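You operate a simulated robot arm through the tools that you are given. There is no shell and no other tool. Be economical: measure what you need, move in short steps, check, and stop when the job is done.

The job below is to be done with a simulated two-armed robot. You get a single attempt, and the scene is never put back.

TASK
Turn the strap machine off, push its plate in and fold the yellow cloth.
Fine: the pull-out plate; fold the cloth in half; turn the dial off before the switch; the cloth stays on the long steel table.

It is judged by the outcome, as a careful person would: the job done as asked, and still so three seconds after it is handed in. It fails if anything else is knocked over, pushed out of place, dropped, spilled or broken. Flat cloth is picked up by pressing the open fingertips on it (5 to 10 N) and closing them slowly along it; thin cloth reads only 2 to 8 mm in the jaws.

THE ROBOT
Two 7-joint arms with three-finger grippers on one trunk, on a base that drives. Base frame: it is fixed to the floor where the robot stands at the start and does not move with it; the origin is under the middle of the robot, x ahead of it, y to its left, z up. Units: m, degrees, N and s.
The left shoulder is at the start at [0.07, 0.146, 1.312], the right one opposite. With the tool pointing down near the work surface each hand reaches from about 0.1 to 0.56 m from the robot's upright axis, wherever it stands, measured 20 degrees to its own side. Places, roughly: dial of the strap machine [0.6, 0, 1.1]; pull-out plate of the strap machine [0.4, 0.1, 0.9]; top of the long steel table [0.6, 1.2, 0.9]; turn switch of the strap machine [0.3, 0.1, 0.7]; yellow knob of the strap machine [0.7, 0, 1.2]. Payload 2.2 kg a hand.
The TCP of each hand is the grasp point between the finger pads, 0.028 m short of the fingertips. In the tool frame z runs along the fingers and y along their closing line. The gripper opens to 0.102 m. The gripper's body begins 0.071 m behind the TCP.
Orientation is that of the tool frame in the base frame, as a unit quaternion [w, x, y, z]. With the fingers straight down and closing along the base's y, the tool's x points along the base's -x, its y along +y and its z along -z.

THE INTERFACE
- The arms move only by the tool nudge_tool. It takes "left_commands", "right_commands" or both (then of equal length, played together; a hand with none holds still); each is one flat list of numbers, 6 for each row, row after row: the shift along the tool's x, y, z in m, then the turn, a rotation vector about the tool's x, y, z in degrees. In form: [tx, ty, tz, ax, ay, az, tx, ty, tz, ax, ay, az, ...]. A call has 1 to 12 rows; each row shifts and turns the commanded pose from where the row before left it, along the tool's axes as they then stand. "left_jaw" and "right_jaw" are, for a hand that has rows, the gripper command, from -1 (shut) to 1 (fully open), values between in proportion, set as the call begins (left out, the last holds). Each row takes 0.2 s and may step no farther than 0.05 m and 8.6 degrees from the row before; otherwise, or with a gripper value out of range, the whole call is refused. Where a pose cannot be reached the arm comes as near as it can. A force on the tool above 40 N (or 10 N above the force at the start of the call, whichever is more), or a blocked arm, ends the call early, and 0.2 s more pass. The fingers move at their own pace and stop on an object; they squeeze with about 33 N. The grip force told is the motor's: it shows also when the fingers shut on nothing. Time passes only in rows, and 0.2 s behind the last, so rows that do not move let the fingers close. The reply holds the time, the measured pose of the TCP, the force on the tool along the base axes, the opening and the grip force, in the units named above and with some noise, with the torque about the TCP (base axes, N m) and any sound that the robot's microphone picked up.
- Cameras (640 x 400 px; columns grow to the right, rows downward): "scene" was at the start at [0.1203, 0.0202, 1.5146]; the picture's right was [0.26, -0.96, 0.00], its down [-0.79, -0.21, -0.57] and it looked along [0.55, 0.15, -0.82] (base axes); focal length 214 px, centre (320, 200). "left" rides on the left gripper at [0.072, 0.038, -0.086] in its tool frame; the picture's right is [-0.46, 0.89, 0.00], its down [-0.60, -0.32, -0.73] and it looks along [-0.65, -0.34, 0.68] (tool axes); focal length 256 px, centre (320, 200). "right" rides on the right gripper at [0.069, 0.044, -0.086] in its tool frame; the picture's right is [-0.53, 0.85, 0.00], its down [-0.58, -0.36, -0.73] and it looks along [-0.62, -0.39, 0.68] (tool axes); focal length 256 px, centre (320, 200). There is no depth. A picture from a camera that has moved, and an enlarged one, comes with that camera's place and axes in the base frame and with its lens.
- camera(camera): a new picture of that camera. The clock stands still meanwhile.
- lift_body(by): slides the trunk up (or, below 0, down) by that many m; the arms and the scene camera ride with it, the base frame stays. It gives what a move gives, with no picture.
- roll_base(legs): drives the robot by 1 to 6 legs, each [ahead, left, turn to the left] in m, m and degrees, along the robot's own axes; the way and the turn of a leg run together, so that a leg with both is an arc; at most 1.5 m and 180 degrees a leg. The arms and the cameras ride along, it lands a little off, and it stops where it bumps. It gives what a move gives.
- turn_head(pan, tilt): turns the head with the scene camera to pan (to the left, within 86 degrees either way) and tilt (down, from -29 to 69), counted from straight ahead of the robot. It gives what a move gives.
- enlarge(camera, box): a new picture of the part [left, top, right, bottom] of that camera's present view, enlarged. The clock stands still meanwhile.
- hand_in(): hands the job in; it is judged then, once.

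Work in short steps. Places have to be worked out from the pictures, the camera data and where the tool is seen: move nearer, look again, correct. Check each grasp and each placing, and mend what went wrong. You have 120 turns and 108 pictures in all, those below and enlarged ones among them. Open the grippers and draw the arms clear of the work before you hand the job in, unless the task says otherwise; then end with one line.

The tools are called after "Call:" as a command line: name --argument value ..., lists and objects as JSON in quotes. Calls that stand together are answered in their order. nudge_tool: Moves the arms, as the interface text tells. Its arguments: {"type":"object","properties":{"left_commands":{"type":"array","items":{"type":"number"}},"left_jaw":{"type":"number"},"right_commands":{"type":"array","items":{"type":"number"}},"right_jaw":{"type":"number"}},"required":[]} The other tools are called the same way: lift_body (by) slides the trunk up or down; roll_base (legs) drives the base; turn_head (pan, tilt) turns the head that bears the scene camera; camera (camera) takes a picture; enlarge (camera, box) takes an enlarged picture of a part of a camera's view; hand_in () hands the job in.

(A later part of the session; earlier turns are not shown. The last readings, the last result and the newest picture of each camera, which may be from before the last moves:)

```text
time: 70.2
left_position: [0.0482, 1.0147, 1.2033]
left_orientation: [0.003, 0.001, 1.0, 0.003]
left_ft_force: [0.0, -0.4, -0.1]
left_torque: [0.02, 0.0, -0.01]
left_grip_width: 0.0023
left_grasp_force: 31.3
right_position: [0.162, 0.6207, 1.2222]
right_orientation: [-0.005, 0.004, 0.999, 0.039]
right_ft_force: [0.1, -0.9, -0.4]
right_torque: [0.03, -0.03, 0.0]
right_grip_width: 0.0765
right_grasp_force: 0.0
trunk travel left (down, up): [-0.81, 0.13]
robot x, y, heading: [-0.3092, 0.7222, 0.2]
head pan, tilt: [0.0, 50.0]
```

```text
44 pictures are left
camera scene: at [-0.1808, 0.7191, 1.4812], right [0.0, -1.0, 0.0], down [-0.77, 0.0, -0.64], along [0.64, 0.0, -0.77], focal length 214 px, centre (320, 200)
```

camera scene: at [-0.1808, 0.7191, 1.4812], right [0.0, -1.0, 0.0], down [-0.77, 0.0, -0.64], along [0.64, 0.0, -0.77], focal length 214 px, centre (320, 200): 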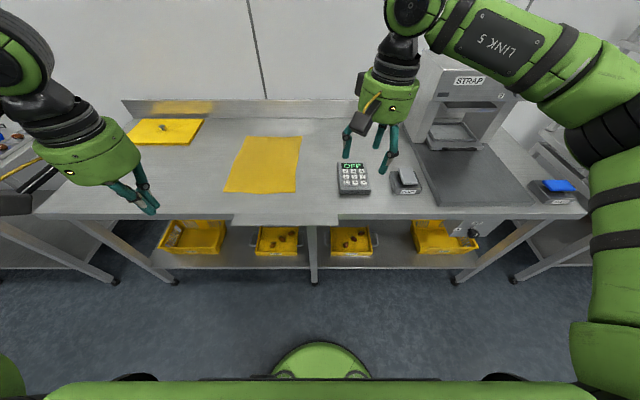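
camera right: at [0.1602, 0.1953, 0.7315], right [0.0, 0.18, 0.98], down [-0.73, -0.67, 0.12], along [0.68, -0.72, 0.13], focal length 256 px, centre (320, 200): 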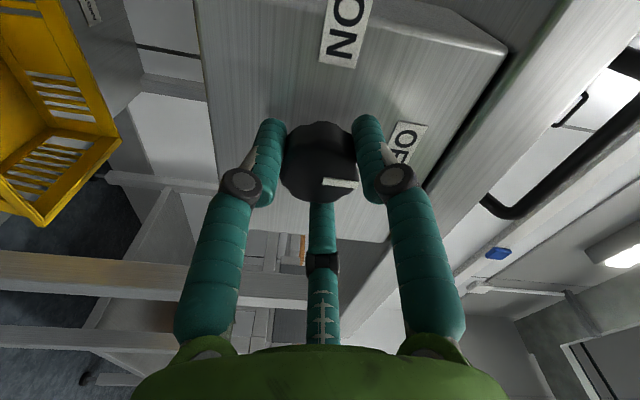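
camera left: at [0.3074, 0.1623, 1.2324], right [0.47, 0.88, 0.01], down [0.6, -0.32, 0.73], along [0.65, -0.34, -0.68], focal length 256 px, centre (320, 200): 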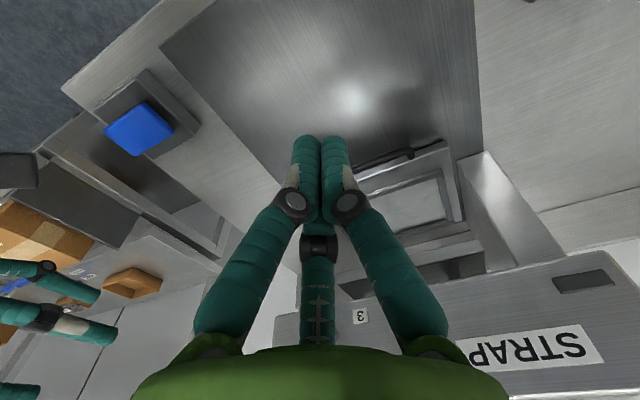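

Call:
enlarge --camera "scene" --box '[200, 120, 330, 230]'

Call:
enlarge --camera "scene" --box '[110, 90, 220, 160]'

```text
3.64 times, centred on (265, 175) of scene
camera zoom: at [-0.1808, 0.7191, 1.4812], right [0.0, -1.0, 0.0], down [-0.77, 0.0, -0.64], along [0.64, 0.0, -0.77], focal length 780 px, centre (520, 291)
```

zoom: 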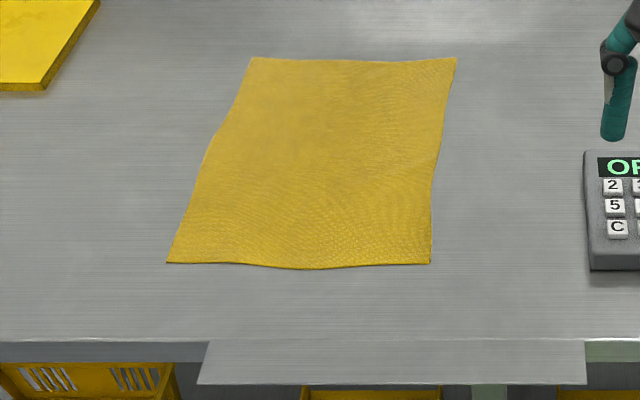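

```text
5.71 times, centred on (165, 125) of scene
camera zoom: at [-0.1808, 0.7191, 1.4812], right [0.0, -1.0, 0.0], down [-0.77, 0.0, -0.64], along [0.64, 0.0, -0.77], focal length 1226 px, centre (1206, 629)
```

zoom: 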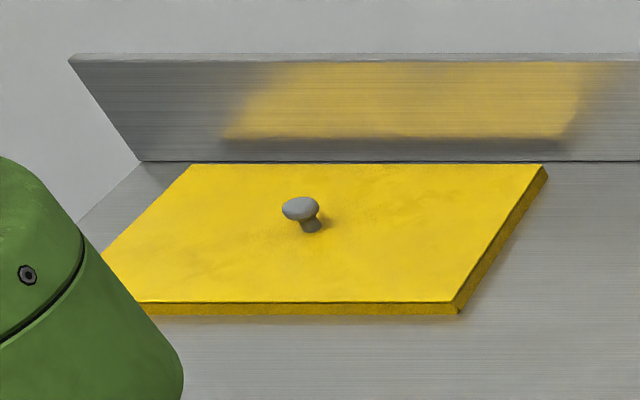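

The flat cloth spans about x 0.356–0.722, y 0.81–1.08 (the other yellow item is a board with a knob). I centre the robot on it, at y≈0.945, and straighten the right hand.

Call:
roll_base --legs '[[0, 0.223, 0], [0.27, 0, 0]]'

Call:
nudge_tool --right_commands '[0, 0, 0, 4.5, 0, 0, 0, 0, 0, 0, 0, 0]' --left_commands '[-0.02, 0, 0, 0, 0, 0, 0, 0, 0, 0, 0, 0]'

Call:
turn_head --pan 0 --tilt 58

Call:
camera --camera "scene"

```text
time: 73.4
left_position: [0.3199, 1.2367, 1.2031]
left_orientation: [0.004, 0.001, 1.0, 0.002]
left_ft_force: [-1.2, 0.5, 0.5]
left_torque: [-0.02, -0.04, -0.03]
left_grip_width: 0.002
left_grasp_force: 31.7
right_position: [0.432, 0.8437, 1.2234]
right_orientation: [-0.004, 0.005, 0.999, 0.04]
right_ft_force: [-0.2, 1.0, 0.4]
right_torque: [-0.02, -0.02, 0.03]
right_grip_width: 0.0766
right_grasp_force: 0.0
trunk travel left (down, up): [-0.81, 0.13]
robot x, y, heading: [-0.0346, 0.9419, -0.2]
head pan, tilt: [0.0, 50.0]
```

```text
time: 74.0
left_position: [0.3399, 1.2366, 1.2031]
left_orientation: [0.004, 0.002, 1.0, 0.002]
left_ft_force: [-1.3, -0.1, 0.9]
left_torque: [0.0, 0.0, -0.02]
left_grip_width: 0.0021
left_grasp_force: 31.2
right_position: [0.4329, 0.8437, 1.2235]
right_orientation: [-0.004, 0.004, 1.0, 0.0]
right_ft_force: [-0.2, 0.2, -0.1]
right_torque: [0.01, 0.0, -0.01]
right_grip_width: 0.0763
right_grasp_force: 0.2
trunk travel left (down, up): [-0.81, 0.13]
robot x, y, heading: [-0.0381, 0.9419, -0.1]
head pan, tilt: [0.0, 50.0]
```

```text
time: 74.7
left_position: [0.3415, 1.2359, 1.2042]
left_orientation: [0.004, 0.002, 1.0, 0.002]
left_ft_force: [-0.1, 0.2, -0.3]
left_torque: [-0.02, -0.02, 0.0]
left_grip_width: 0.0021
left_grasp_force: 31.6
right_position: [0.4334, 0.842, 1.2223]
right_orientation: [-0.004, 0.004, 1.0, 0.0]
right_ft_force: [0.0, 0.5, 0.9]
right_torque: [0.02, -0.02, -0.02]
right_grip_width: 0.0766
right_grasp_force: 0.0
trunk travel left (down, up): [-0.81, 0.13]
robot x, y, heading: [-0.0374, 0.9389, -0.3]
head pan, tilt: [0.0, 58.0]
```

```text
41 pictures are left
camera scene: at [0.0825, 0.9424, 1.4711], right [0.0, -1.0, 0.0], down [-0.85, 0.0, -0.53], along [0.53, 0.0, -0.85], focal length 214 px, centre (320, 200)
```

scene: 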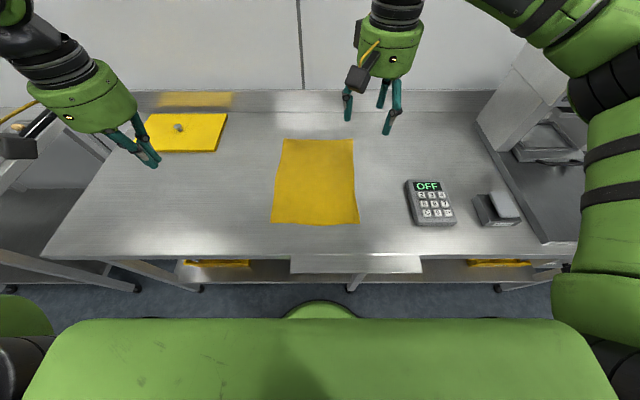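

Refined: cloth x 0.365–0.735, y 0.82–1.09. I move both hands above the near corners with jaws partly open.

Call:
nudge_tool --left_commands '[-0.0073, -0.0285, 0.034, 0, 0, 0, -0.0073, -0.0285, 0.034, 0, 0, 0, -0.0073, -0.0285, 0.034, 0, 0, 0, -0.0073, -0.0285, 0.034, 0, 0, 0, -0.0073, -0.0285, 0.034, 0, 0, 0, -0.0073, -0.0285, 0.034, 0, 0, 0]' --right_commands '[0.008, 0.0005, 0.037, 0, 0, 0, 0.008, 0.0005, 0.037, 0, 0, 0, 0.008, 0.0005, 0.037, 0, 0, 0, 0.008, 0.0005, 0.037, 0, 0, 0, 0.008, 0.0005, 0.037, 0, 0, 0, 0.008, 0.0005, 0.037, 0, 0, 0]' --left_jaw -0.2 --right_jaw -0.2

Call:
camera --camera "left"

Call:
camera --camera "right"

Call:
camera --camera "scene"

```text
time: 76.1
left_position: [0.387, 1.0647, 0.9986]
left_orientation: [0.002, 0.002, 1.0, 0.002]
left_ft_force: [0.5, -0.5, -0.7]
left_torque: [0.02, 0.05, -0.01]
left_grip_width: 0.0407
left_grasp_force: 0.1
right_position: [0.3836, 0.8459, 1.0004]
right_orientation: [-0.004, 0.004, 1.0, 0.001]
right_ft_force: [0.0, 0.5, 0.2]
right_torque: [0.02, 0.01, 0.02]
right_grip_width: 0.0408
right_grasp_force: 0.2
trunk travel left (down, up): [-0.81, 0.13]
robot x, y, heading: [-0.0359, 0.9438, -0.1]
head pan, tilt: [0.0, 58.0]
```

```text
40 pictures are left
camera left: at [0.3154, 1.1044, 1.0867], right [0.47, 0.88, 0.01], down [0.6, -0.32, 0.73], along [0.65, -0.34, -0.68], focal length 256 px, centre (320, 200)
```

left: 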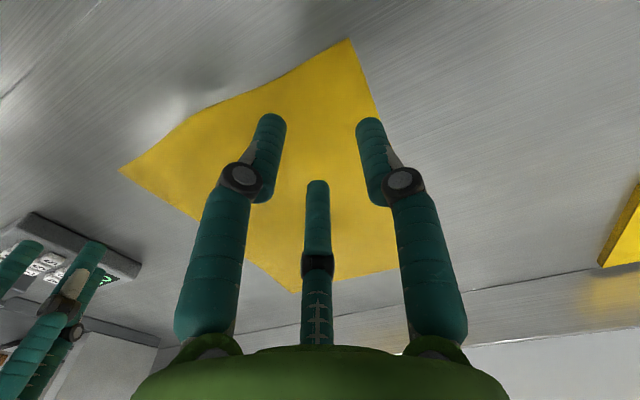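

```text
39 pictures are left
camera right: at [0.3171, 0.8891, 1.0887], right [0.54, 0.84, 0.0], down [0.58, -0.37, 0.73], along [0.61, -0.39, -0.69], focal length 256 px, centre (320, 200)
```

right: 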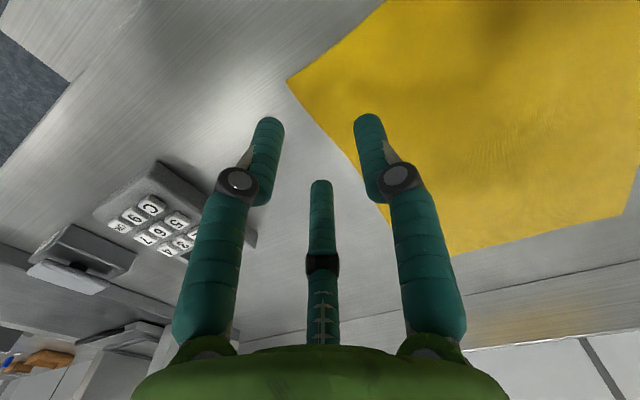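

```text
38 pictures are left
camera scene: at [0.0839, 0.941, 1.471], right [0.0, -1.0, 0.0], down [-0.85, 0.0, -0.53], along [0.53, 0.0, -0.85], focal length 214 px, centre (320, 200)
```

scene: 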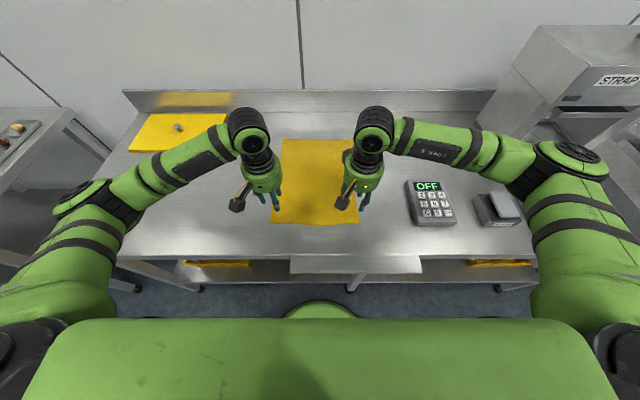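

The near edge is at x≈0.372; grasp points are 15 mm inside it. I adjust and descend, checking for contact.

Call:
nudge_tool --left_commands '[-0.001, 0, 0.03, 0, 0, 0, 0, 0, 0.03, 0, 0, 0, 0, 0, 0.015, 0, 0, 0]' --right_commands '[-0.004, 0.006, 0.03, 0, 0, 0, 0, 0, 0.03, 0, 0, 0, 0, 0, 0.015, 0, 0, 0]'

Call:
camera --camera "left"

```text
time: 76.9
left_position: [0.3869, 1.0666, 0.924]
left_orientation: [0.003, 0.002, 1.0, 0.002]
left_ft_force: [0.3, 0.5, 0.0]
left_torque: [-0.01, -0.02, -0.01]
left_grip_width: 0.0406
left_grasp_force: 0.0
right_position: [0.3869, 0.8531, 0.9251]
right_orientation: [-0.005, 0.005, 1.0, 0.001]
right_ft_force: [-0.5, -0.3, 0.2]
right_torque: [0.01, -0.01, 0.01]
right_grip_width: 0.0409
right_grasp_force: 0.0
trunk travel left (down, up): [-0.81, 0.13]
robot x, y, heading: [-0.0367, 0.9449, -0.1]
head pan, tilt: [0.0, 58.0]
```

```text
37 pictures are left
camera left: at [0.3149, 1.1053, 1.0119], right [0.47, 0.88, 0.01], down [0.6, -0.32, 0.73], along [0.65, -0.34, -0.68], focal length 256 px, centre (320, 200)
```

left: 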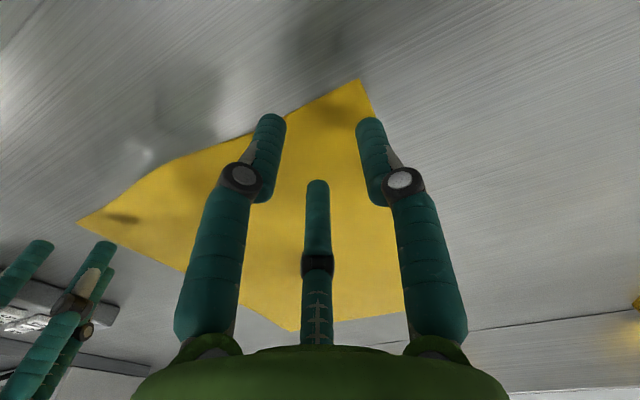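

Table surface estimated at z≈0.871. I descend 0.02 more, then in fine steps.

Call:
nudge_tool --left_commands '[0, 0, 0.01, 0, 0, 0, 0, 0, 0.007, 0, 0, 0]' --right_commands '[0, 0, 0.01, 0, 0, 0, 0, 0, 0.007, 0, 0, 0]'

Call:
nudge_tool --left_commands '[0, 0, 0.004, 0, 0, 0]' --right_commands '[0, 0, 0.004, 0, 0, 0]'

Call:
nudge_tool --left_commands '[0, 0, 0.004, 0, 0, 0]' --right_commands '[0, 0, 0.004, 0, 0, 0]'

```text
time: 77.5
left_position: [0.3867, 1.0672, 0.9066]
left_orientation: [0.003, 0.002, 1.0, 0.002]
left_ft_force: [0.5, 0.0, -0.1]
left_torque: [0.0, 0.01, 0.0]
left_grip_width: 0.0406
left_grasp_force: 0.1
right_position: [0.388, 0.8529, 0.9087]
right_orientation: [-0.005, 0.005, 1.0, 0.0]
right_ft_force: [-0.4, -0.8, -0.1]
right_torque: [0.0, -0.02, 0.0]
right_grip_width: 0.0409
right_grasp_force: 0.0
trunk travel left (down, up): [-0.81, 0.13]
robot x, y, heading: [-0.0381, 0.9411, -0.0]
head pan, tilt: [0.0, 58.0]
```

```text
time: 77.9
left_position: [0.3867, 1.0676, 0.9022]
left_orientation: [0.003, 0.002, 1.0, 0.001]
left_ft_force: [-0.3, 0.4, 0.5]
left_torque: [0.0, 0.01, 0.02]
left_grip_width: 0.041
left_grasp_force: 0.0
right_position: [0.3873, 0.8525, 0.9062]
right_orientation: [-0.004, 0.004, 1.0, 0.001]
right_ft_force: [0.1, -0.1, 0.3]
right_torque: [-0.02, 0.02, -0.01]
right_grip_width: 0.0409
right_grasp_force: 0.1
trunk travel left (down, up): [-0.81, 0.13]
robot x, y, heading: [-0.0355, 0.9382, -0.1]
head pan, tilt: [0.0, 58.0]
```

```text
time: 78.3
left_position: [0.3859, 1.0676, 0.8995]
left_orientation: [0.004, 0.002, 1.0, 0.001]
left_ft_force: [-0.6, 0.4, -0.1]
left_torque: [0.01, 0.01, 0.01]
left_grip_width: 0.0407
left_grasp_force: 0.1
right_position: [0.3862, 0.8537, 0.9009]
right_orientation: [-0.004, 0.004, 1.0, -0.001]
right_ft_force: [-0.9, 0.2, -0.4]
right_torque: [0.02, 0.01, 0.02]
right_grip_width: 0.0411
right_grasp_force: 0.1
trunk travel left (down, up): [-0.81, 0.13]
robot x, y, heading: [-0.037, 0.9431, -0.1]
head pan, tilt: [0.0, 58.0]
```

No contact yet (tips ≈0.872); I continue in 3 mm steps.

Call:
nudge_tool --left_commands '[0, 0, 0.003, 0, 0, 0]' --right_commands '[0, 0, 0.003, 0, 0, 0]'

Call:
nudge_tool --left_commands '[0, 0, 0.002, 0, 0, 0]' --right_commands '[0, 0, 0.002, 0, 0, 0]'

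```text
time: 78.7
left_position: [0.3864, 1.0665, 0.8949]
left_orientation: [0.003, 0.002, 1.0, 0.001]
left_ft_force: [0.0, 0.2, -0.2]
left_torque: [0.0, -0.02, 0.02]
left_grip_width: 0.0407
left_grasp_force: 0.1
right_position: [0.3863, 0.853, 0.8993]
right_orientation: [-0.005, 0.004, 1.0, 0.0]
right_ft_force: [-0.6, 0.6, 0.2]
right_torque: [-0.01, 0.01, 0.01]
right_grip_width: 0.0408
right_grasp_force: 0.0
trunk travel left (down, up): [-0.81, 0.13]
robot x, y, heading: [-0.0346, 0.9405, -0.2]
head pan, tilt: [0.0, 58.0]
```

```text
time: 79.1
left_position: [0.3871, 1.067, 0.8941]
left_orientation: [0.002, 0.002, 1.0, 0.002]
left_ft_force: [1.1, 0.3, -0.6]
left_torque: [0.0, -0.02, 0.02]
left_grip_width: 0.0408
left_grasp_force: 0.0
right_position: [0.3869, 0.8513, 0.8956]
right_orientation: [-0.004, 0.004, 1.0, 0.001]
right_ft_force: [-0.8, 0.4, 0.3]
right_torque: [0.0, 0.01, 0.03]
right_grip_width: 0.0407
right_grasp_force: 0.0
trunk travel left (down, up): [-0.81, 0.13]
robot x, y, heading: [-0.0364, 0.9404, -0.1]
head pan, tilt: [0.0, 58.0]
```

Still none; I take a look while continuing down.

Call:
nudge_tool --left_commands '[0, 0, 0.002, 0, 0, 0, 0, 0, 0.001, 0, 0, 0]' --right_commands '[0, 0, 0.002, 0, 0, 0, 0, 0, 0.001, 0, 0, 0]'

Call:
nudge_tool --left_commands '[0, 0, 0.003, 0, 0, 0]' --right_commands '[0, 0, 0.003, 0, 0, 0]'

Call:
camera --camera "left"

```text
time: 79.7
left_position: [0.3869, 1.0675, 0.8914]
left_orientation: [0.004, 0.002, 1.0, 0.001]
left_ft_force: [-0.6, 0.2, 0.4]
left_torque: [0.0, 0.03, 0.02]
left_grip_width: 0.041
left_grasp_force: 0.1
right_position: [0.3861, 0.8523, 0.8937]
right_orientation: [-0.004, 0.005, 1.0, 0.0]
right_ft_force: [-1.4, -1.2, -0.5]
right_torque: [-0.01, 0.0, 0.01]
right_grip_width: 0.0408
right_grasp_force: 0.0
trunk travel left (down, up): [-0.81, 0.13]
robot x, y, heading: [-0.0391, 0.9424, -0.3]
head pan, tilt: [0.0, 58.0]
```

```text
time: 80.1
left_position: [0.387, 1.0667, 0.8883]
left_orientation: [0.004, 0.002, 1.0, 0.002]
left_ft_force: [-0.1, 0.1, 1.5]
left_torque: [0.03, -0.01, -0.01]
left_grip_width: 0.0408
left_grasp_force: 0.3
right_position: [0.3874, 0.8522, 0.8906]
right_orientation: [-0.004, 0.003, 1.0, 0.0]
right_ft_force: [-0.1, -0.9, 0.4]
right_torque: [-0.01, 0.01, 0.0]
right_grip_width: 0.0408
right_grasp_force: 0.1
trunk travel left (down, up): [-0.81, 0.13]
robot x, y, heading: [-0.0335, 0.9408, -0.3]
head pan, tilt: [0.0, 58.0]
```

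```text
36 pictures are left
camera left: at [0.3152, 1.105, 0.9768], right [0.47, 0.88, 0.01], down [0.6, -0.32, 0.73], along [0.65, -0.34, -0.68], focal length 256 px, centre (320, 200)
```

left: 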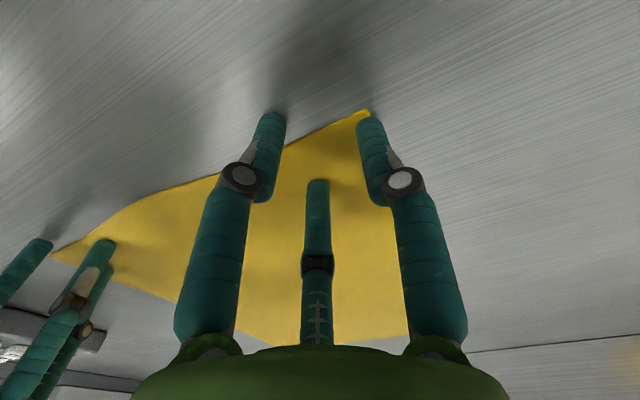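

Left hand is just touching; one finger lies off the cloth's edge, so I lift slightly, shift 12 mm inward, and press.

Call:
nudge_tool --left_commands '[0, 0, -0.004, 0, 0, 0, -0.012, -0.002, 0, 0, 0, 0, 0, 0, 0.004, 0, 0, 0]' --right_commands '[0, 0, -0.002, 0, 0, 0, -0.012, 0.003, 0, 0, 0, 0, 0, 0, 0.004, 0, 0, 0]'

Call:
nudge_tool --left_commands '[0, 0, 0.001, 0, 0, 0]' --right_commands '[0, 0, 0.002, 0, 0, 0]'

```text
time: 80.9
left_position: [0.3985, 1.0643, 0.8891]
left_orientation: [0.004, 0.002, 1.0, 0.001]
left_ft_force: [-0.7, -1.0, 1.3]
left_torque: [0.03, 0.02, 0.04]
left_grip_width: 0.041
left_grasp_force: 0.0
right_position: [0.3984, 0.855, 0.8885]
right_orientation: [-0.003, 0.005, 1.0, 0.0]
right_ft_force: [-0.1, -0.4, 2.9]
right_torque: [-0.04, -0.06, -0.02]
right_grip_width: 0.0409
right_grasp_force: 0.3
trunk travel left (down, up): [-0.81, 0.13]
robot x, y, heading: [-0.0351, 0.9408, -0.2]
head pan, tilt: [0.0, 58.0]
```

```text
time: 81.3
left_position: [0.3984, 1.064, 0.8889]
left_orientation: [0.005, 0.002, 1.0, 0.002]
left_ft_force: [1.5, 0.2, 3.6]
left_torque: [-0.03, 0.04, 0.01]
left_grip_width: 0.0408
left_grasp_force: 0.0
right_position: [0.3992, 0.8555, 0.8888]
right_orientation: [-0.002, 0.004, 1.0, 0.001]
right_ft_force: [0.2, -1.4, 15.6]
right_torque: [-0.19, -0.17, -0.01]
right_grip_width: 0.041
right_grasp_force: 0.4
trunk travel left (down, up): [-0.81, 0.13]
robot x, y, heading: [-0.0406, 0.9403, -0.2]
head pan, tilt: [0.0, 58.0]
```

Table contact at TCP z≈0.889. I balance the pressing force to roughly 8 N and start closing slowly.

Call:
nudge_tool --left_commands '[0, 0, 0.0008, 0, 0, 0]' --right_commands '[0, 0, -0.0012, 0, 0, 0]'

Call:
nudge_tool --left_commands '[0, 0, 0, 0, 0, 0]' --right_commands '[0, 0, 0, 0, 0, 0]' --left_jaw -0.4 --right_jaw -0.4

Call:
nudge_tool --left_commands '[0, 0, 0, 0, 0, 0]' --right_commands '[0, 0, 0, 0, 0, 0]' --left_jaw -0.6 --right_jaw -0.6

```text
time: 81.7
left_position: [0.3979, 1.0642, 0.8878]
left_orientation: [0.005, 0.002, 1.0, 0.001]
left_ft_force: [0.2, -0.4, 10.9]
left_torque: [0.02, 0.2, -0.05]
left_grip_width: 0.0413
left_grasp_force: 0.2
right_position: [0.3985, 0.8566, 0.887]
right_orientation: [-0.002, 0.005, 1.0, 0.001]
right_ft_force: [1.6, 0.9, 11.6]
right_torque: [-0.14, -0.22, 0.02]
right_grip_width: 0.0414
right_grasp_force: 0.1
trunk travel left (down, up): [-0.81, 0.13]
robot x, y, heading: [-0.0358, 0.9384, -0.2]
head pan, tilt: [0.0, 58.0]
```

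```text
time: 82.1
left_position: [0.3973, 1.0638, 0.8887]
left_orientation: [0.006, 0.001, 1.0, 0.001]
left_ft_force: [2.1, -0.7, 13.9]
left_torque: [0.06, 0.07, -0.05]
left_grip_width: 0.0298
left_grasp_force: 0.0
right_position: [0.3946, 0.8554, 0.8884]
right_orientation: [-0.003, 0.005, 1.0, 0.001]
right_ft_force: [-0.3, 0.7, 13.4]
right_torque: [-0.03, -0.09, 0.03]
right_grip_width: 0.0296
right_grasp_force: 0.1
trunk travel left (down, up): [-0.81, 0.13]
robot x, y, heading: [-0.0371, 0.9417, -0.1]
head pan, tilt: [0.0, 58.0]
```

```text
time: 82.5
left_position: [0.3981, 1.0642, 0.8886]
left_orientation: [0.005, 0.001, 1.0, 0.001]
left_ft_force: [1.2, -1.5, 14.0]
left_torque: [0.02, -0.01, 0.0]
left_grip_width: 0.0188
left_grasp_force: 0.0
right_position: [0.397, 0.8551, 0.8881]
right_orientation: [-0.003, 0.005, 1.0, 0.0]
right_ft_force: [0.8, 2.0, 10.9]
right_torque: [0.01, -0.08, -0.01]
right_grip_width: 0.0188
right_grasp_force: 0.0
trunk travel left (down, up): [-0.81, 0.13]
robot x, y, heading: [-0.0355, 0.945, -0.2]
head pan, tilt: [0.0, 58.0]
```

Force a touch high (11–14 N); I ease both by 0.6 mm and finish closing.

Call:
nudge_tool --left_commands '[0, 0, -0.0008, 0, 0, 0]' --right_commands '[0, 0, -0.0005, 0, 0, 0]' --left_jaw -0.8 --right_jaw -0.8

Call:
nudge_tool --left_commands '[0, 0, 0, 0, 0, 0, 0, 0, 0, 0, 0, 0]' --right_commands '[0, 0, 0, 0, 0, 0, 0, 0, 0, 0, 0, 0]' --left_jaw -1 --right_jaw -1

Call:
camera --camera "left"

Call:
camera --camera "right"

```text
time: 82.9
left_position: [0.3975, 1.0624, 0.8874]
left_orientation: [0.004, 0.003, 1.0, 0.001]
left_ft_force: [0.5, -7.2, 10.3]
left_torque: [-0.18, -0.01, 0.06]
left_grip_width: 0.0099
left_grasp_force: 0.0
right_position: [0.3969, 0.8552, 0.8871]
right_orientation: [-0.003, 0.005, 1.0, 0.001]
right_ft_force: [0.5, 5.3, 1.4]
right_torque: [0.2, 0.01, -0.04]
right_grip_width: 0.0086
right_grasp_force: 8.9
trunk travel left (down, up): [-0.81, 0.13]
robot x, y, heading: [-0.0368, 0.94, -0.1]
head pan, tilt: [0.0, 58.0]
```

```text
time: 83.5
left_position: [0.399, 1.0636, 0.8877]
left_orientation: [0.003, 0.003, 1.0, 0.002]
left_ft_force: [0.1, -10.0, 4.2]
left_torque: [-0.24, 0.04, 0.05]
left_grip_width: 0.0041
left_grasp_force: 33.4
right_position: [0.3979, 0.8566, 0.8876]
right_orientation: [-0.004, 0.004, 1.0, 0.001]
right_ft_force: [0.5, 8.7, 0.6]
right_torque: [0.24, -0.02, -0.03]
right_grip_width: 0.0051
right_grasp_force: 33.2
trunk travel left (down, up): [-0.81, 0.13]
robot x, y, heading: [-0.0354, 0.9427, -0.1]
head pan, tilt: [0.0, 58.0]
```

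```text
35 pictures are left
camera left: at [0.3263, 1.1027, 0.9753], right [0.47, 0.88, 0.01], down [0.6, -0.32, 0.73], along [0.65, -0.34, -0.68], focal length 256 px, centre (320, 200)
```

left: 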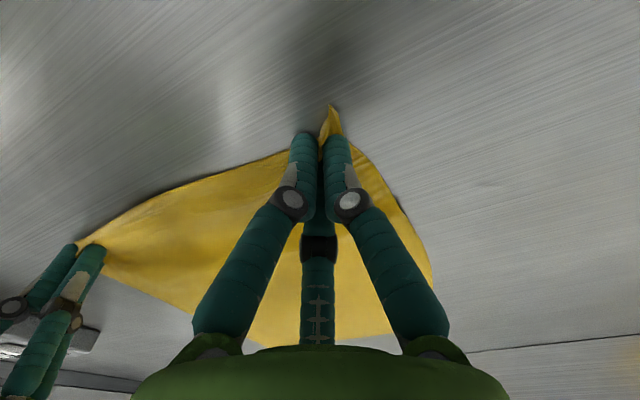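

```text
34 pictures are left
camera right: at [0.3305, 0.8994, 0.9759], right [0.54, 0.84, 0.0], down [0.58, -0.37, 0.73], along [0.61, -0.39, -0.69], focal length 256 px, centre (320, 200)
```

right: 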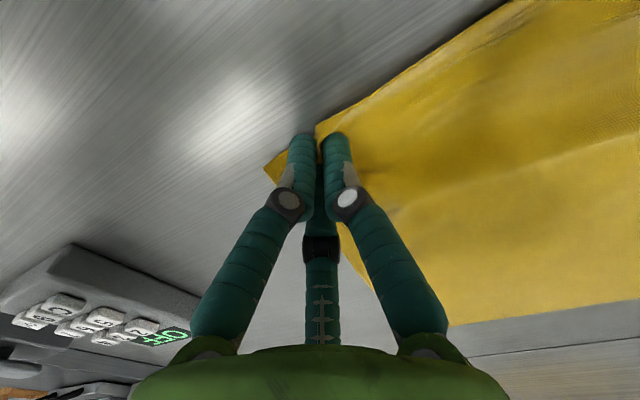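

Both corners are pinched (4–5 mm). I relax the tension slightly and lift along an arc.

Call:
nudge_tool --left_commands '[-0.005, -0.004, -0.036, 0, 0, 0, -0.016, -0.004, -0.035, 0, 0, 0, -0.024, 0, -0.03, 0, 0, 0, -0.032, 0, -0.022, 0, 0, 0]' --right_commands '[-0.005, 0.004, -0.036, 0, 0, 0, -0.016, 0.004, -0.035, 0, 0, 0, -0.024, 0, -0.03, 0, 0, 0, -0.032, 0, -0.022, 0, 0, 0]'

Call:
camera --camera "scene"

```text
time: 84.5
left_position: [0.4776, 1.0564, 1.0105]
left_orientation: [0.002, 0.002, 1.0, 0.003]
left_ft_force: [0.1, 0.8, -0.2]
left_torque: [-0.03, 0.03, 0.0]
left_grip_width: 0.0044
left_grasp_force: 33.2
right_position: [0.4775, 0.8637, 1.0093]
right_orientation: [-0.005, 0.004, 1.0, 0.0]
right_ft_force: [0.3, -0.8, -1.2]
right_torque: [0.02, 0.02, -0.02]
right_grip_width: 0.005
right_grasp_force: 33.3
trunk travel left (down, up): [-0.81, 0.13]
robot x, y, heading: [-0.04, 0.9421, -0.0]
head pan, tilt: [0.0, 58.0]
```

```text
33 pictures are left
camera scene: at [0.0848, 0.9425, 1.4708], right [0.0, -1.0, 0.0], down [-0.85, 0.0, -0.53], along [0.53, 0.0, -0.85], focal length 214 px, centre (320, 200)
```

scene: 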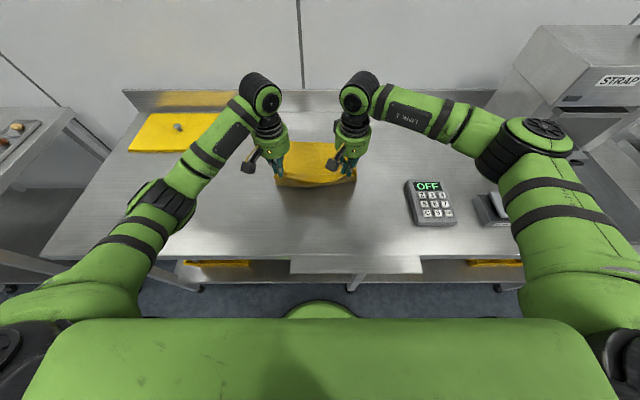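

The cloth hangs well between the hands. I drive the base 0.037 m forward to gain reach (hands move forward with it), then continue the arc, tilting the hands.

Call:
roll_base --legs '[[0.038, 0, 0]]'

Call:
nudge_tool --left_commands '[-0.035, 0, -0.004, 0, 0, 0, -0.035, 0, 0.002, 0, -8, 0, -0.035, 0, 0.004, 0, -8, 0, -0.03, 0, 0.01, 0, -8, 0]' --right_commands '[-0.035, 0, -0.004, 0, 0, 0, -0.035, 0, 0.002, 0, -8, 0, -0.035, 0, 0.004, 0, -8, 0, -0.03, 0, 0.01, 0, -8, 0]'

Call:
camera --camera "scene"

```text
time: 85.4
left_position: [0.5072, 1.0558, 1.0137]
left_orientation: [0.006, 0.002, 1.0, 0.001]
left_ft_force: [-1.0, 0.1, 0.4]
left_torque: [0.03, -0.04, -0.01]
left_grip_width: 0.0046
left_grasp_force: 32.5
right_position: [0.5092, 0.8631, 1.0136]
right_orientation: [-0.002, 0.005, 1.0, 0.0]
right_ft_force: [-0.7, -0.3, 0.6]
right_torque: [0.01, -0.09, 0.0]
right_grip_width: 0.0053
right_grasp_force: 32.9
trunk travel left (down, up): [-0.81, 0.13]
robot x, y, heading: [-0.0011, 0.94, -0.1]
head pan, tilt: [0.0, 58.0]
```

```text
time: 86.4
left_position: [0.6506, 1.0548, 1.0121]
left_orientation: [0.212, 0.002, 0.977, 0.002]
left_ft_force: [0.1, 0.2, -0.5]
left_torque: [0.0, 0.03, 0.02]
left_grip_width: 0.0041
left_grasp_force: 33.0
right_position: [0.6519, 0.8623, 1.0119]
right_orientation: [0.204, 0.004, 0.979, -0.001]
right_ft_force: [-0.4, -0.9, -0.4]
right_torque: [0.01, 0.0, 0.03]
right_grip_width: 0.005
right_grasp_force: 33.8
trunk travel left (down, up): [-0.81, 0.13]
robot x, y, heading: [0.0026, 0.9425, -0.4]
head pan, tilt: [0.0, 58.0]
```

```text
32 pictures are left
camera scene: at [0.1215, 0.9426, 1.4709], right [0.0, -1.0, 0.0], down [-0.85, 0.0, -0.53], along [0.53, 0.0, -0.85], focal length 214 px, centre (320, 200)
```

scene: 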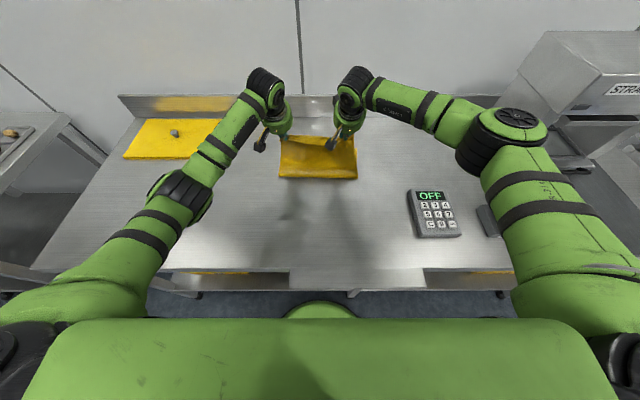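

Going well; I now lower toward the far edge with some more tilt, three quarters of the way first.

Call:
nudge_tool --left_commands '[0.0043, 0, 0.031, 0, -4, 0, 0.0064, 0, 0.0307, 0, -4, 0, 0.0085, 0, 0.03, 0, -4, 0]' --right_commands '[0.0043, 0, 0.031, 0, -4, 0, 0.0064, 0, 0.0307, 0, -4, 0, 0.0085, 0, 0.03, 0, -4, 0]'

Call:
camera --camera "right"

Call:
enlarge --camera "scene" --box '[230, 70, 410, 200]'

```text
time: 87.2
left_position: [0.6776, 1.0556, 0.9227]
left_orientation: [0.314, 0.003, 0.95, 0.001]
left_ft_force: [-0.5, -0.6, 0.5]
left_torque: [0.01, 0.04, 0.03]
left_grip_width: 0.0045
left_grasp_force: 32.9
right_position: [0.677, 0.8619, 0.9184]
right_orientation: [0.304, 0.004, 0.953, -0.002]
right_ft_force: [-0.4, -0.2, -0.5]
right_torque: [0.0, 0.03, -0.03]
right_grip_width: 0.005
right_grasp_force: 33.2
trunk travel left (down, up): [-0.81, 0.13]
robot x, y, heading: [0.0004, 0.9416, -0.4]
head pan, tilt: [0.0, 58.0]
```

```text
31 pictures are left
camera right: at [0.572, 0.9067, 0.9506], right [0.44, 0.84, 0.31], down [0.04, -0.36, 0.93], along [0.9, -0.4, -0.2], focal length 256 px, centre (320, 200)
```

right: 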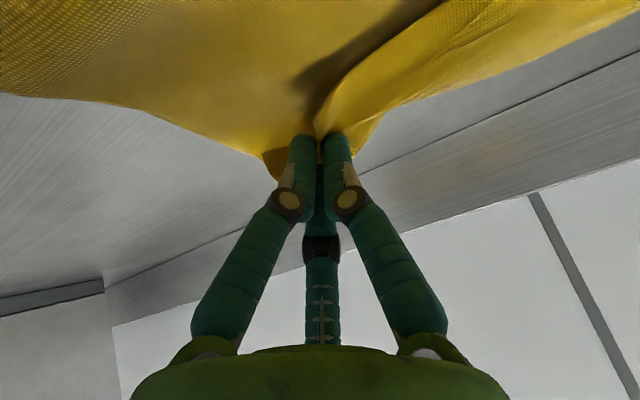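

```text
3.08 times, centred on (320, 135) of scene
camera zoom: at [0.1203, 0.9425, 1.4711], right [0.0, -1.0, 0.0], down [-0.85, 0.0, -0.53], along [0.53, 0.0, -0.85], focal length 660 px, centre (320, 400)
```

zoom: 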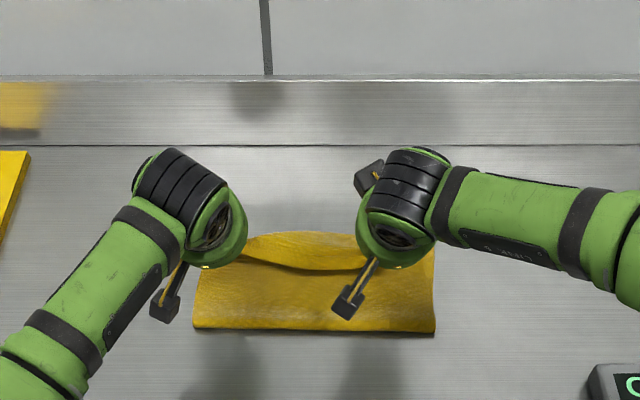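

Table is at z≈0.861, so the far edge is really at x≈0.753 and the target for the fingertips is x≈0.73. I move forward and down.

Call:
nudge_tool --left_commands '[-0.0058, 0, 0.0227, 0, -2, 0, -0.0058, 0, 0.0227, 0, -2, 0]' --right_commands '[-0.0058, 0, 0.0227, 0, -2, 0, -0.0058, 0, 0.02, 0, -2, 0]'

Call:
camera --camera "left"

Call:
enlarge --camera "scene" --box '[230, 70, 410, 200]'

```text
time: 87.8
left_position: [0.7152, 1.0561, 0.8915]
left_orientation: [0.346, 0.003, 0.938, 0.001]
left_ft_force: [0.1, 0.1, 0.4]
left_torque: [0.02, 0.01, -0.05]
left_grip_width: 0.0044
left_grasp_force: 32.5
right_position: [0.7121, 0.8627, 0.8916]
right_orientation: [0.338, 0.003, 0.941, -0.001]
right_ft_force: [-0.4, 0.2, -0.3]
right_torque: [-0.01, 0.01, 0.0]
right_grip_width: 0.0049
right_grasp_force: 32.9
trunk travel left (down, up): [-0.81, 0.13]
robot x, y, heading: [-0.0018, 0.94, -0.1]
head pan, tilt: [0.0, 58.0]
```

```text
29 pictures are left
camera left: at [0.6044, 1.0947, 0.9143], right [0.36, 0.88, 0.3], down [-0.01, -0.32, 0.95], along [0.93, -0.34, -0.1], focal length 256 px, centre (320, 200)
```

left: 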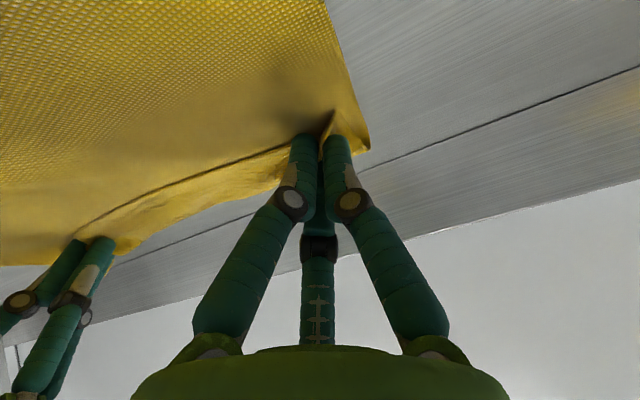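

```text
3.08 times, centred on (320, 135) of scene
camera zoom: at [0.1215, 0.9427, 1.4709], right [0.0, -1.0, 0.0], down [-0.85, 0.0, -0.53], along [0.53, 0.0, -0.85], focal length 660 px, centre (320, 400)
```

zoom: 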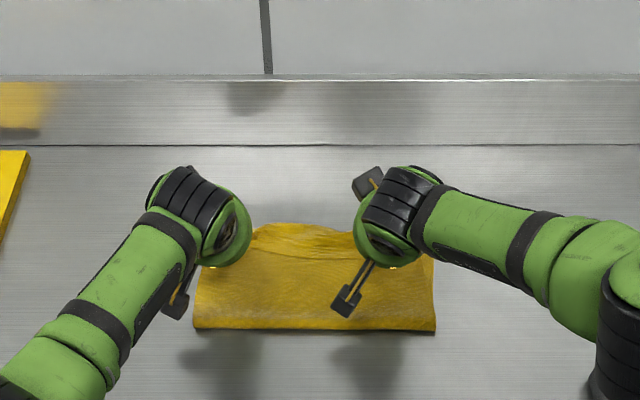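

Tips are near x 0.732, 9 mm above the table. I lower to touch with a slight outward spread, then open slowly.

Call:
nudge_tool --left_commands '[0.0025, 0.003, 0.003, 0, 0, 0, 0.0025, 0.003, 0.003, 0, 0, 0]' --right_commands '[0.0025, -0.003, 0.003, 0, 0, 0, 0.0025, -0.003, 0.003, 0, 0, 0]'

Call:
nudge_tool --left_commands '[0, 0, 0, 0, 0, 0, 0, 0, 0, 0, 0, 0]' --right_commands '[0, 0, 0, 0, 0, 0, 0, 0, 0, 0, 0, 0]' --left_jaw -0.6 --right_jaw -0.6

Call:
camera --camera "left"

```text
time: 88.4
left_position: [0.7109, 1.0597, 0.8891]
left_orientation: [0.349, 0.003, 0.937, -0.001]
left_ft_force: [1.2, -3.4, 5.8]
left_torque: [-0.15, -0.03, -0.04]
left_grip_width: 0.0049
left_grasp_force: 33.1
right_position: [0.7096, 0.8589, 0.8887]
right_orientation: [0.343, 0.003, 0.939, 0.002]
right_ft_force: [1.6, 4.5, 15.5]
right_torque: [0.02, -0.17, 0.05]
right_grip_width: 0.0046
right_grasp_force: 33.2
trunk travel left (down, up): [-0.81, 0.13]
robot x, y, heading: [-0.0014, 0.9425, 0.1]
head pan, tilt: [0.0, 58.0]
```

```text
time: 89.0
left_position: [0.7102, 1.0612, 0.8869]
left_orientation: [0.346, 0.003, 0.938, 0.001]
left_ft_force: [0.8, 0.4, 5.8]
left_torque: [-0.06, 0.11, -0.04]
left_grip_width: 0.018
left_grasp_force: 0.2
right_position: [0.7085, 0.8567, 0.8862]
right_orientation: [0.339, 0.005, 0.941, -0.002]
right_ft_force: [-0.1, -0.5, 11.3]
right_torque: [0.14, -0.11, 0.03]
right_grip_width: 0.0203
right_grasp_force: 0.1
trunk travel left (down, up): [-0.81, 0.13]
robot x, y, heading: [0.0005, 0.9389, 0.0]
head pan, tilt: [0.0, 58.0]
```

```text
27 pictures are left
camera left: at [0.6004, 1.1012, 0.9088], right [0.36, 0.88, 0.31], down [-0.02, -0.32, 0.95], along [0.93, -0.34, -0.1], focal length 256 px, centre (320, 200)
```

left: 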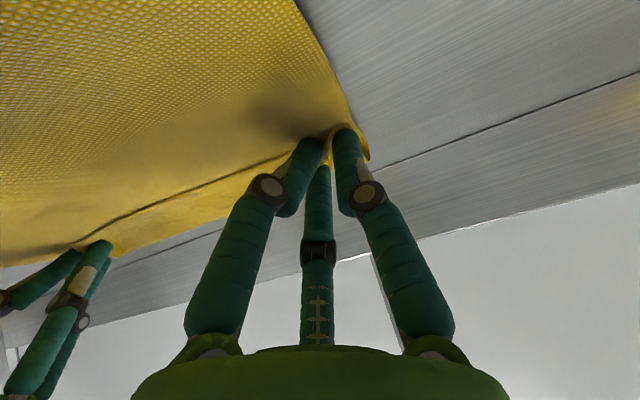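

Pleats are opening. I spread a bit more, then lift straight up and back.

Call:
nudge_tool --left_commands '[0, 0, 0, 0, 0, 0, 0, 0, 0, 0, 0, 0]' --right_commands '[0, 0, 0, 0, 0, 0, 0, 0, 0, 0, 0, 0]' --left_jaw -0.2 --right_jaw -0.2

Call:
nudge_tool --left_commands '[-0.01, 0, -0.012, 0, 0, 0, -0.013, 0, -0.025, 0, 0, 0, -0.013, 0, -0.035, 0, 0, 0, 0, 0, -0.04, 0, 8, 0, 0.03, 0, -0.02, 0, 8, 0, 0.03, 0, -0.02, 0, 8, 0, 0.03, 0, -0.02, 0, 8, 0, 0.04, 0, 0, 0, 8, 0, 0.04, 0, 0, 0, 0, 0]' --right_commands '[-0.01, 0, -0.012, 0, 0, 0, -0.013, 0, -0.025, 0, 0, 0, -0.013, 0, -0.035, 0, 0, 0, 0, 0, -0.04, 0, 8, 0, 0.03, 0, -0.02, 0, 8, 0, 0.03, 0, -0.02, 0, 8, 0, 0.03, 0, -0.02, 0, 8, 0, 0.04, 0, 0, 0, 8, 0, 0.04, 0, 0, 0, 0, 0]'

Call:
camera --camera "scene"

```text
time: 89.6
left_position: [0.7111, 1.0617, 0.8872]
left_orientation: [0.346, 0.003, 0.938, 0.001]
left_ft_force: [0.9, 0.8, 2.4]
left_torque: [0.0, -0.03, -0.01]
left_grip_width: 0.0456
left_grasp_force: 0.1
right_position: [0.7103, 0.857, 0.8871]
right_orientation: [0.339, 0.004, 0.941, -0.002]
right_ft_force: [0.6, 0.1, 9.2]
right_torque: [0.04, -0.02, -0.02]
right_grip_width: 0.0411
right_grasp_force: 0.0
trunk travel left (down, up): [-0.81, 0.13]
robot x, y, heading: [-0.0017, 0.9435, -0.2]
head pan, tilt: [0.0, 58.0]
```

```text
time: 91.6
left_position: [0.4787, 1.0613, 1.0081]
left_orientation: [0.005, 0.003, 1.0, 0.004]
left_ft_force: [-0.2, -0.2, 0.4]
left_torque: [0.0, -0.07, 0.0]
left_grip_width: 0.0408
left_grasp_force: 0.0
right_position: [0.4799, 0.8569, 1.0107]
right_orientation: [-0.004, 0.005, 1.0, 0.001]
right_ft_force: [-1.4, -0.4, 0.9]
right_torque: [0.0, -0.05, 0.01]
right_grip_width: 0.0408
right_grasp_force: 0.0
trunk travel left (down, up): [-0.81, 0.13]
robot x, y, heading: [0.0009, 0.943, -0.2]
head pan, tilt: [0.0, 58.0]
```

```text
26 pictures are left
camera scene: at [0.116, 0.9411, 1.4714], right [0.0, -1.0, 0.0], down [-0.85, 0.0, -0.53], along [0.53, 0.0, -0.85], focal length 214 px, centre (320, 200)
```

scene: 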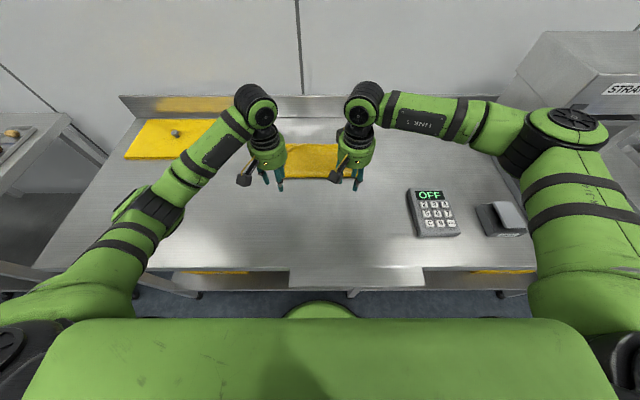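

I pull the hands back and apart to get a clear view of the fold.

Call:
nudge_tool --left_commands '[0.03, 0.03, -0.02, 0, 0, 0, 0.03, 0.03, -0.02, 0, 0, 0, 0.03, 0.03, -0.01, 0, 0, 0, 0, 0.045, 0, 0, 0, 0, 0, 0.045, 0, 0, 0, 0]' --right_commands '[0.03, -0.03, -0.02, 0, 0, 0, 0.03, -0.03, -0.02, 0, 0, 0, 0.03, -0.03, -0.02, 0, 0, 0, 0, -0.04, -0.02, 0, 0, 0, 0, -0.04, -0.02, 0, 0, 0]'

Call:
enlarge --camera "scene" --box '[230, 90, 410, 220]'

```text
time: 92.8
left_position: [0.3908, 1.2411, 1.0553]
left_orientation: [0.003, 0.003, 1.0, 0.002]
left_ft_force: [0.8, 0.9, 0.4]
left_torque: [-0.02, -0.03, 0.0]
left_grip_width: 0.0408
left_grasp_force: 0.1
right_position: [0.3884, 0.6885, 1.1087]
right_orientation: [-0.004, 0.004, 1.0, 0.0]
right_ft_force: [-0.8, 0.5, 0.5]
right_torque: [0.02, -0.02, -0.02]
right_grip_width: 0.0409
right_grasp_force: 0.0
trunk travel left (down, up): [-0.81, 0.13]
robot x, y, heading: [0.0002, 0.9447, -0.1]
head pan, tilt: [0.0, 58.0]
```

```text
3.08 times, centred on (320, 155) of scene
camera zoom: at [0.1175, 0.9425, 1.4712], right [0.0, -1.0, 0.0], down [-0.85, 0.0, -0.53], along [0.53, 0.0, -0.85], focal length 660 px, centre (320, 338)
```

zoom: 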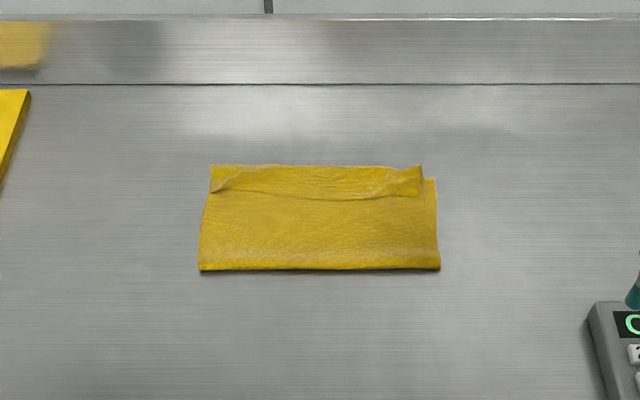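

The cloth is folded over. I zoom in to see how the edges match.

Call:
enlarge --camera "scene" --box '[280, 130, 360, 180]'

```text
8.00 times, centred on (320, 155) of scene
camera zoom: at [0.1175, 0.9425, 1.4712], right [0.0, -1.0, 0.0], down [-0.85, 0.0, -0.53], along [0.53, 0.0, -0.85], focal length 1716 px, centre (320, 560)
```

zoom: 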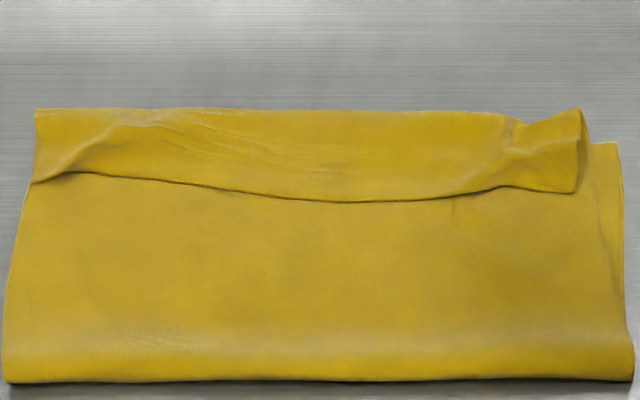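

The edge pattern is unclear (an edge flap seems doubled back). I use the right-hand camera for a closer look.

Call:
nudge_tool --right_commands '[-0.0246, 0.0345, -0.002, 0, 0, 0, -0.0246, 0.0345, -0.002, 0, 0, 0, -0.0246, 0.0345, -0.002, 0, 0, 0, -0.0246, 0.0345, -0.002, 0, 0, 0, -0.0246, 0.0345, -0.002, 0, 0, 0, -0.0246, 0.0345, -0.002, 0, 0, 0, -0.0246, 0.0345, -0.002, 0, 0, 0]' --right_jaw -1

Call:
camera --camera "right"

```text
time: 94.4
left_position: [0.3941, 1.2445, 1.0539]
left_orientation: [0.003, 0.002, 1.0, 0.001]
left_ft_force: [0.7, 0.3, 0.6]
left_torque: [-0.02, -0.01, -0.01]
left_grip_width: 0.0407
left_grasp_force: 0.0
right_position: [0.5673, 0.9336, 1.1204]
right_orientation: [-0.004, 0.004, 1.0, -0.001]
right_ft_force: [0.1, 0.0, -0.3]
right_torque: [-0.07, 0.04, 0.02]
right_grip_width: 0.0021
right_grasp_force: 31.4
trunk travel left (down, up): [-0.81, 0.13]
robot x, y, heading: [-0.0032, 0.9422, 0.1]
head pan, tilt: [0.0, 58.0]
```

```text
23 pictures are left
camera right: at [0.499, 0.977, 1.209], right [0.54, 0.84, -0.01], down [0.58, -0.37, 0.73], along [0.61, -0.4, -0.69], focal length 256 px, centre (320, 200)
```

right: 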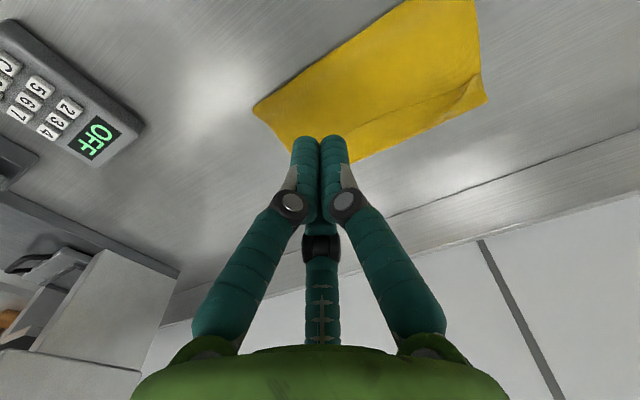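

Call:
enlarge --camera "right" --box '[330, 40, 500, 170]'

```text
3.08 times, centred on (415, 105) of right
camera zoom: at [0.499, 0.977, 1.209], right [0.54, 0.84, -0.01], down [0.58, -0.37, 0.73], along [0.61, -0.4, -0.69], focal length 788 px, centre (28, 492)
```

zoom: 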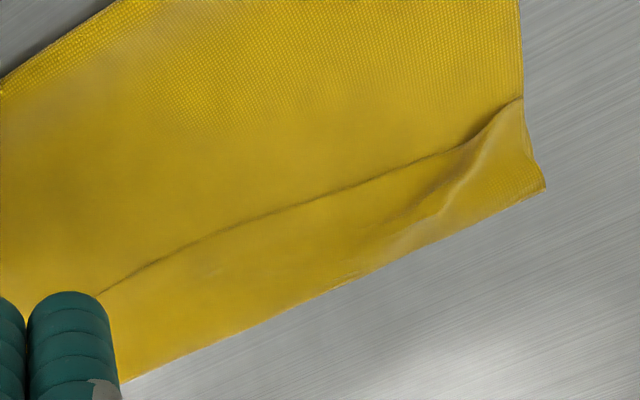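

I check the corners at high zoom to decide which layer is on top.

Call:
enlarge --camera "scene" --box '[276, 138, 308, 158]'

Call:
enlarge --camera "scene" --box '[336, 138, 368, 158]'

```text
16.00 times, centred on (292, 148) of scene
camera zoom: at [0.1207, 0.9461, 1.4709], right [0.0, -1.0, 0.0], down [-0.85, 0.0, -0.53], along [0.53, 0.0, -0.85], focal length 3432 px, centre (768, 1032)
```

zoom: 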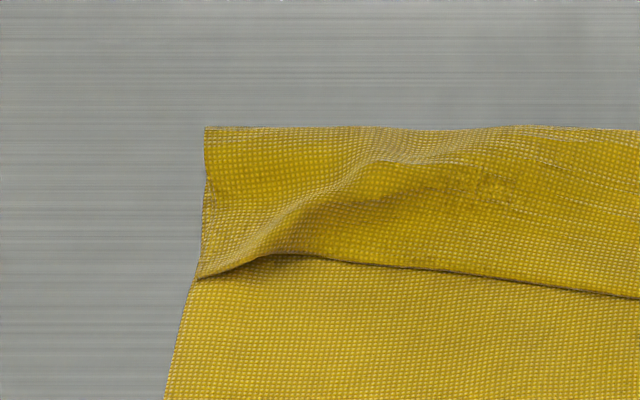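

```text
16.00 times, centred on (352, 148) of scene
camera zoom: at [0.1207, 0.9461, 1.4709], right [0.0, -1.0, 0.0], down [-0.85, 0.0, -0.53], along [0.53, 0.0, -0.85], focal length 3432 px, centre (-192, 1032)
```

zoom: 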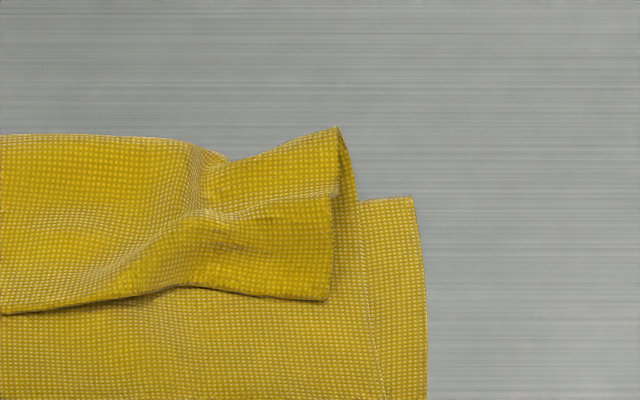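

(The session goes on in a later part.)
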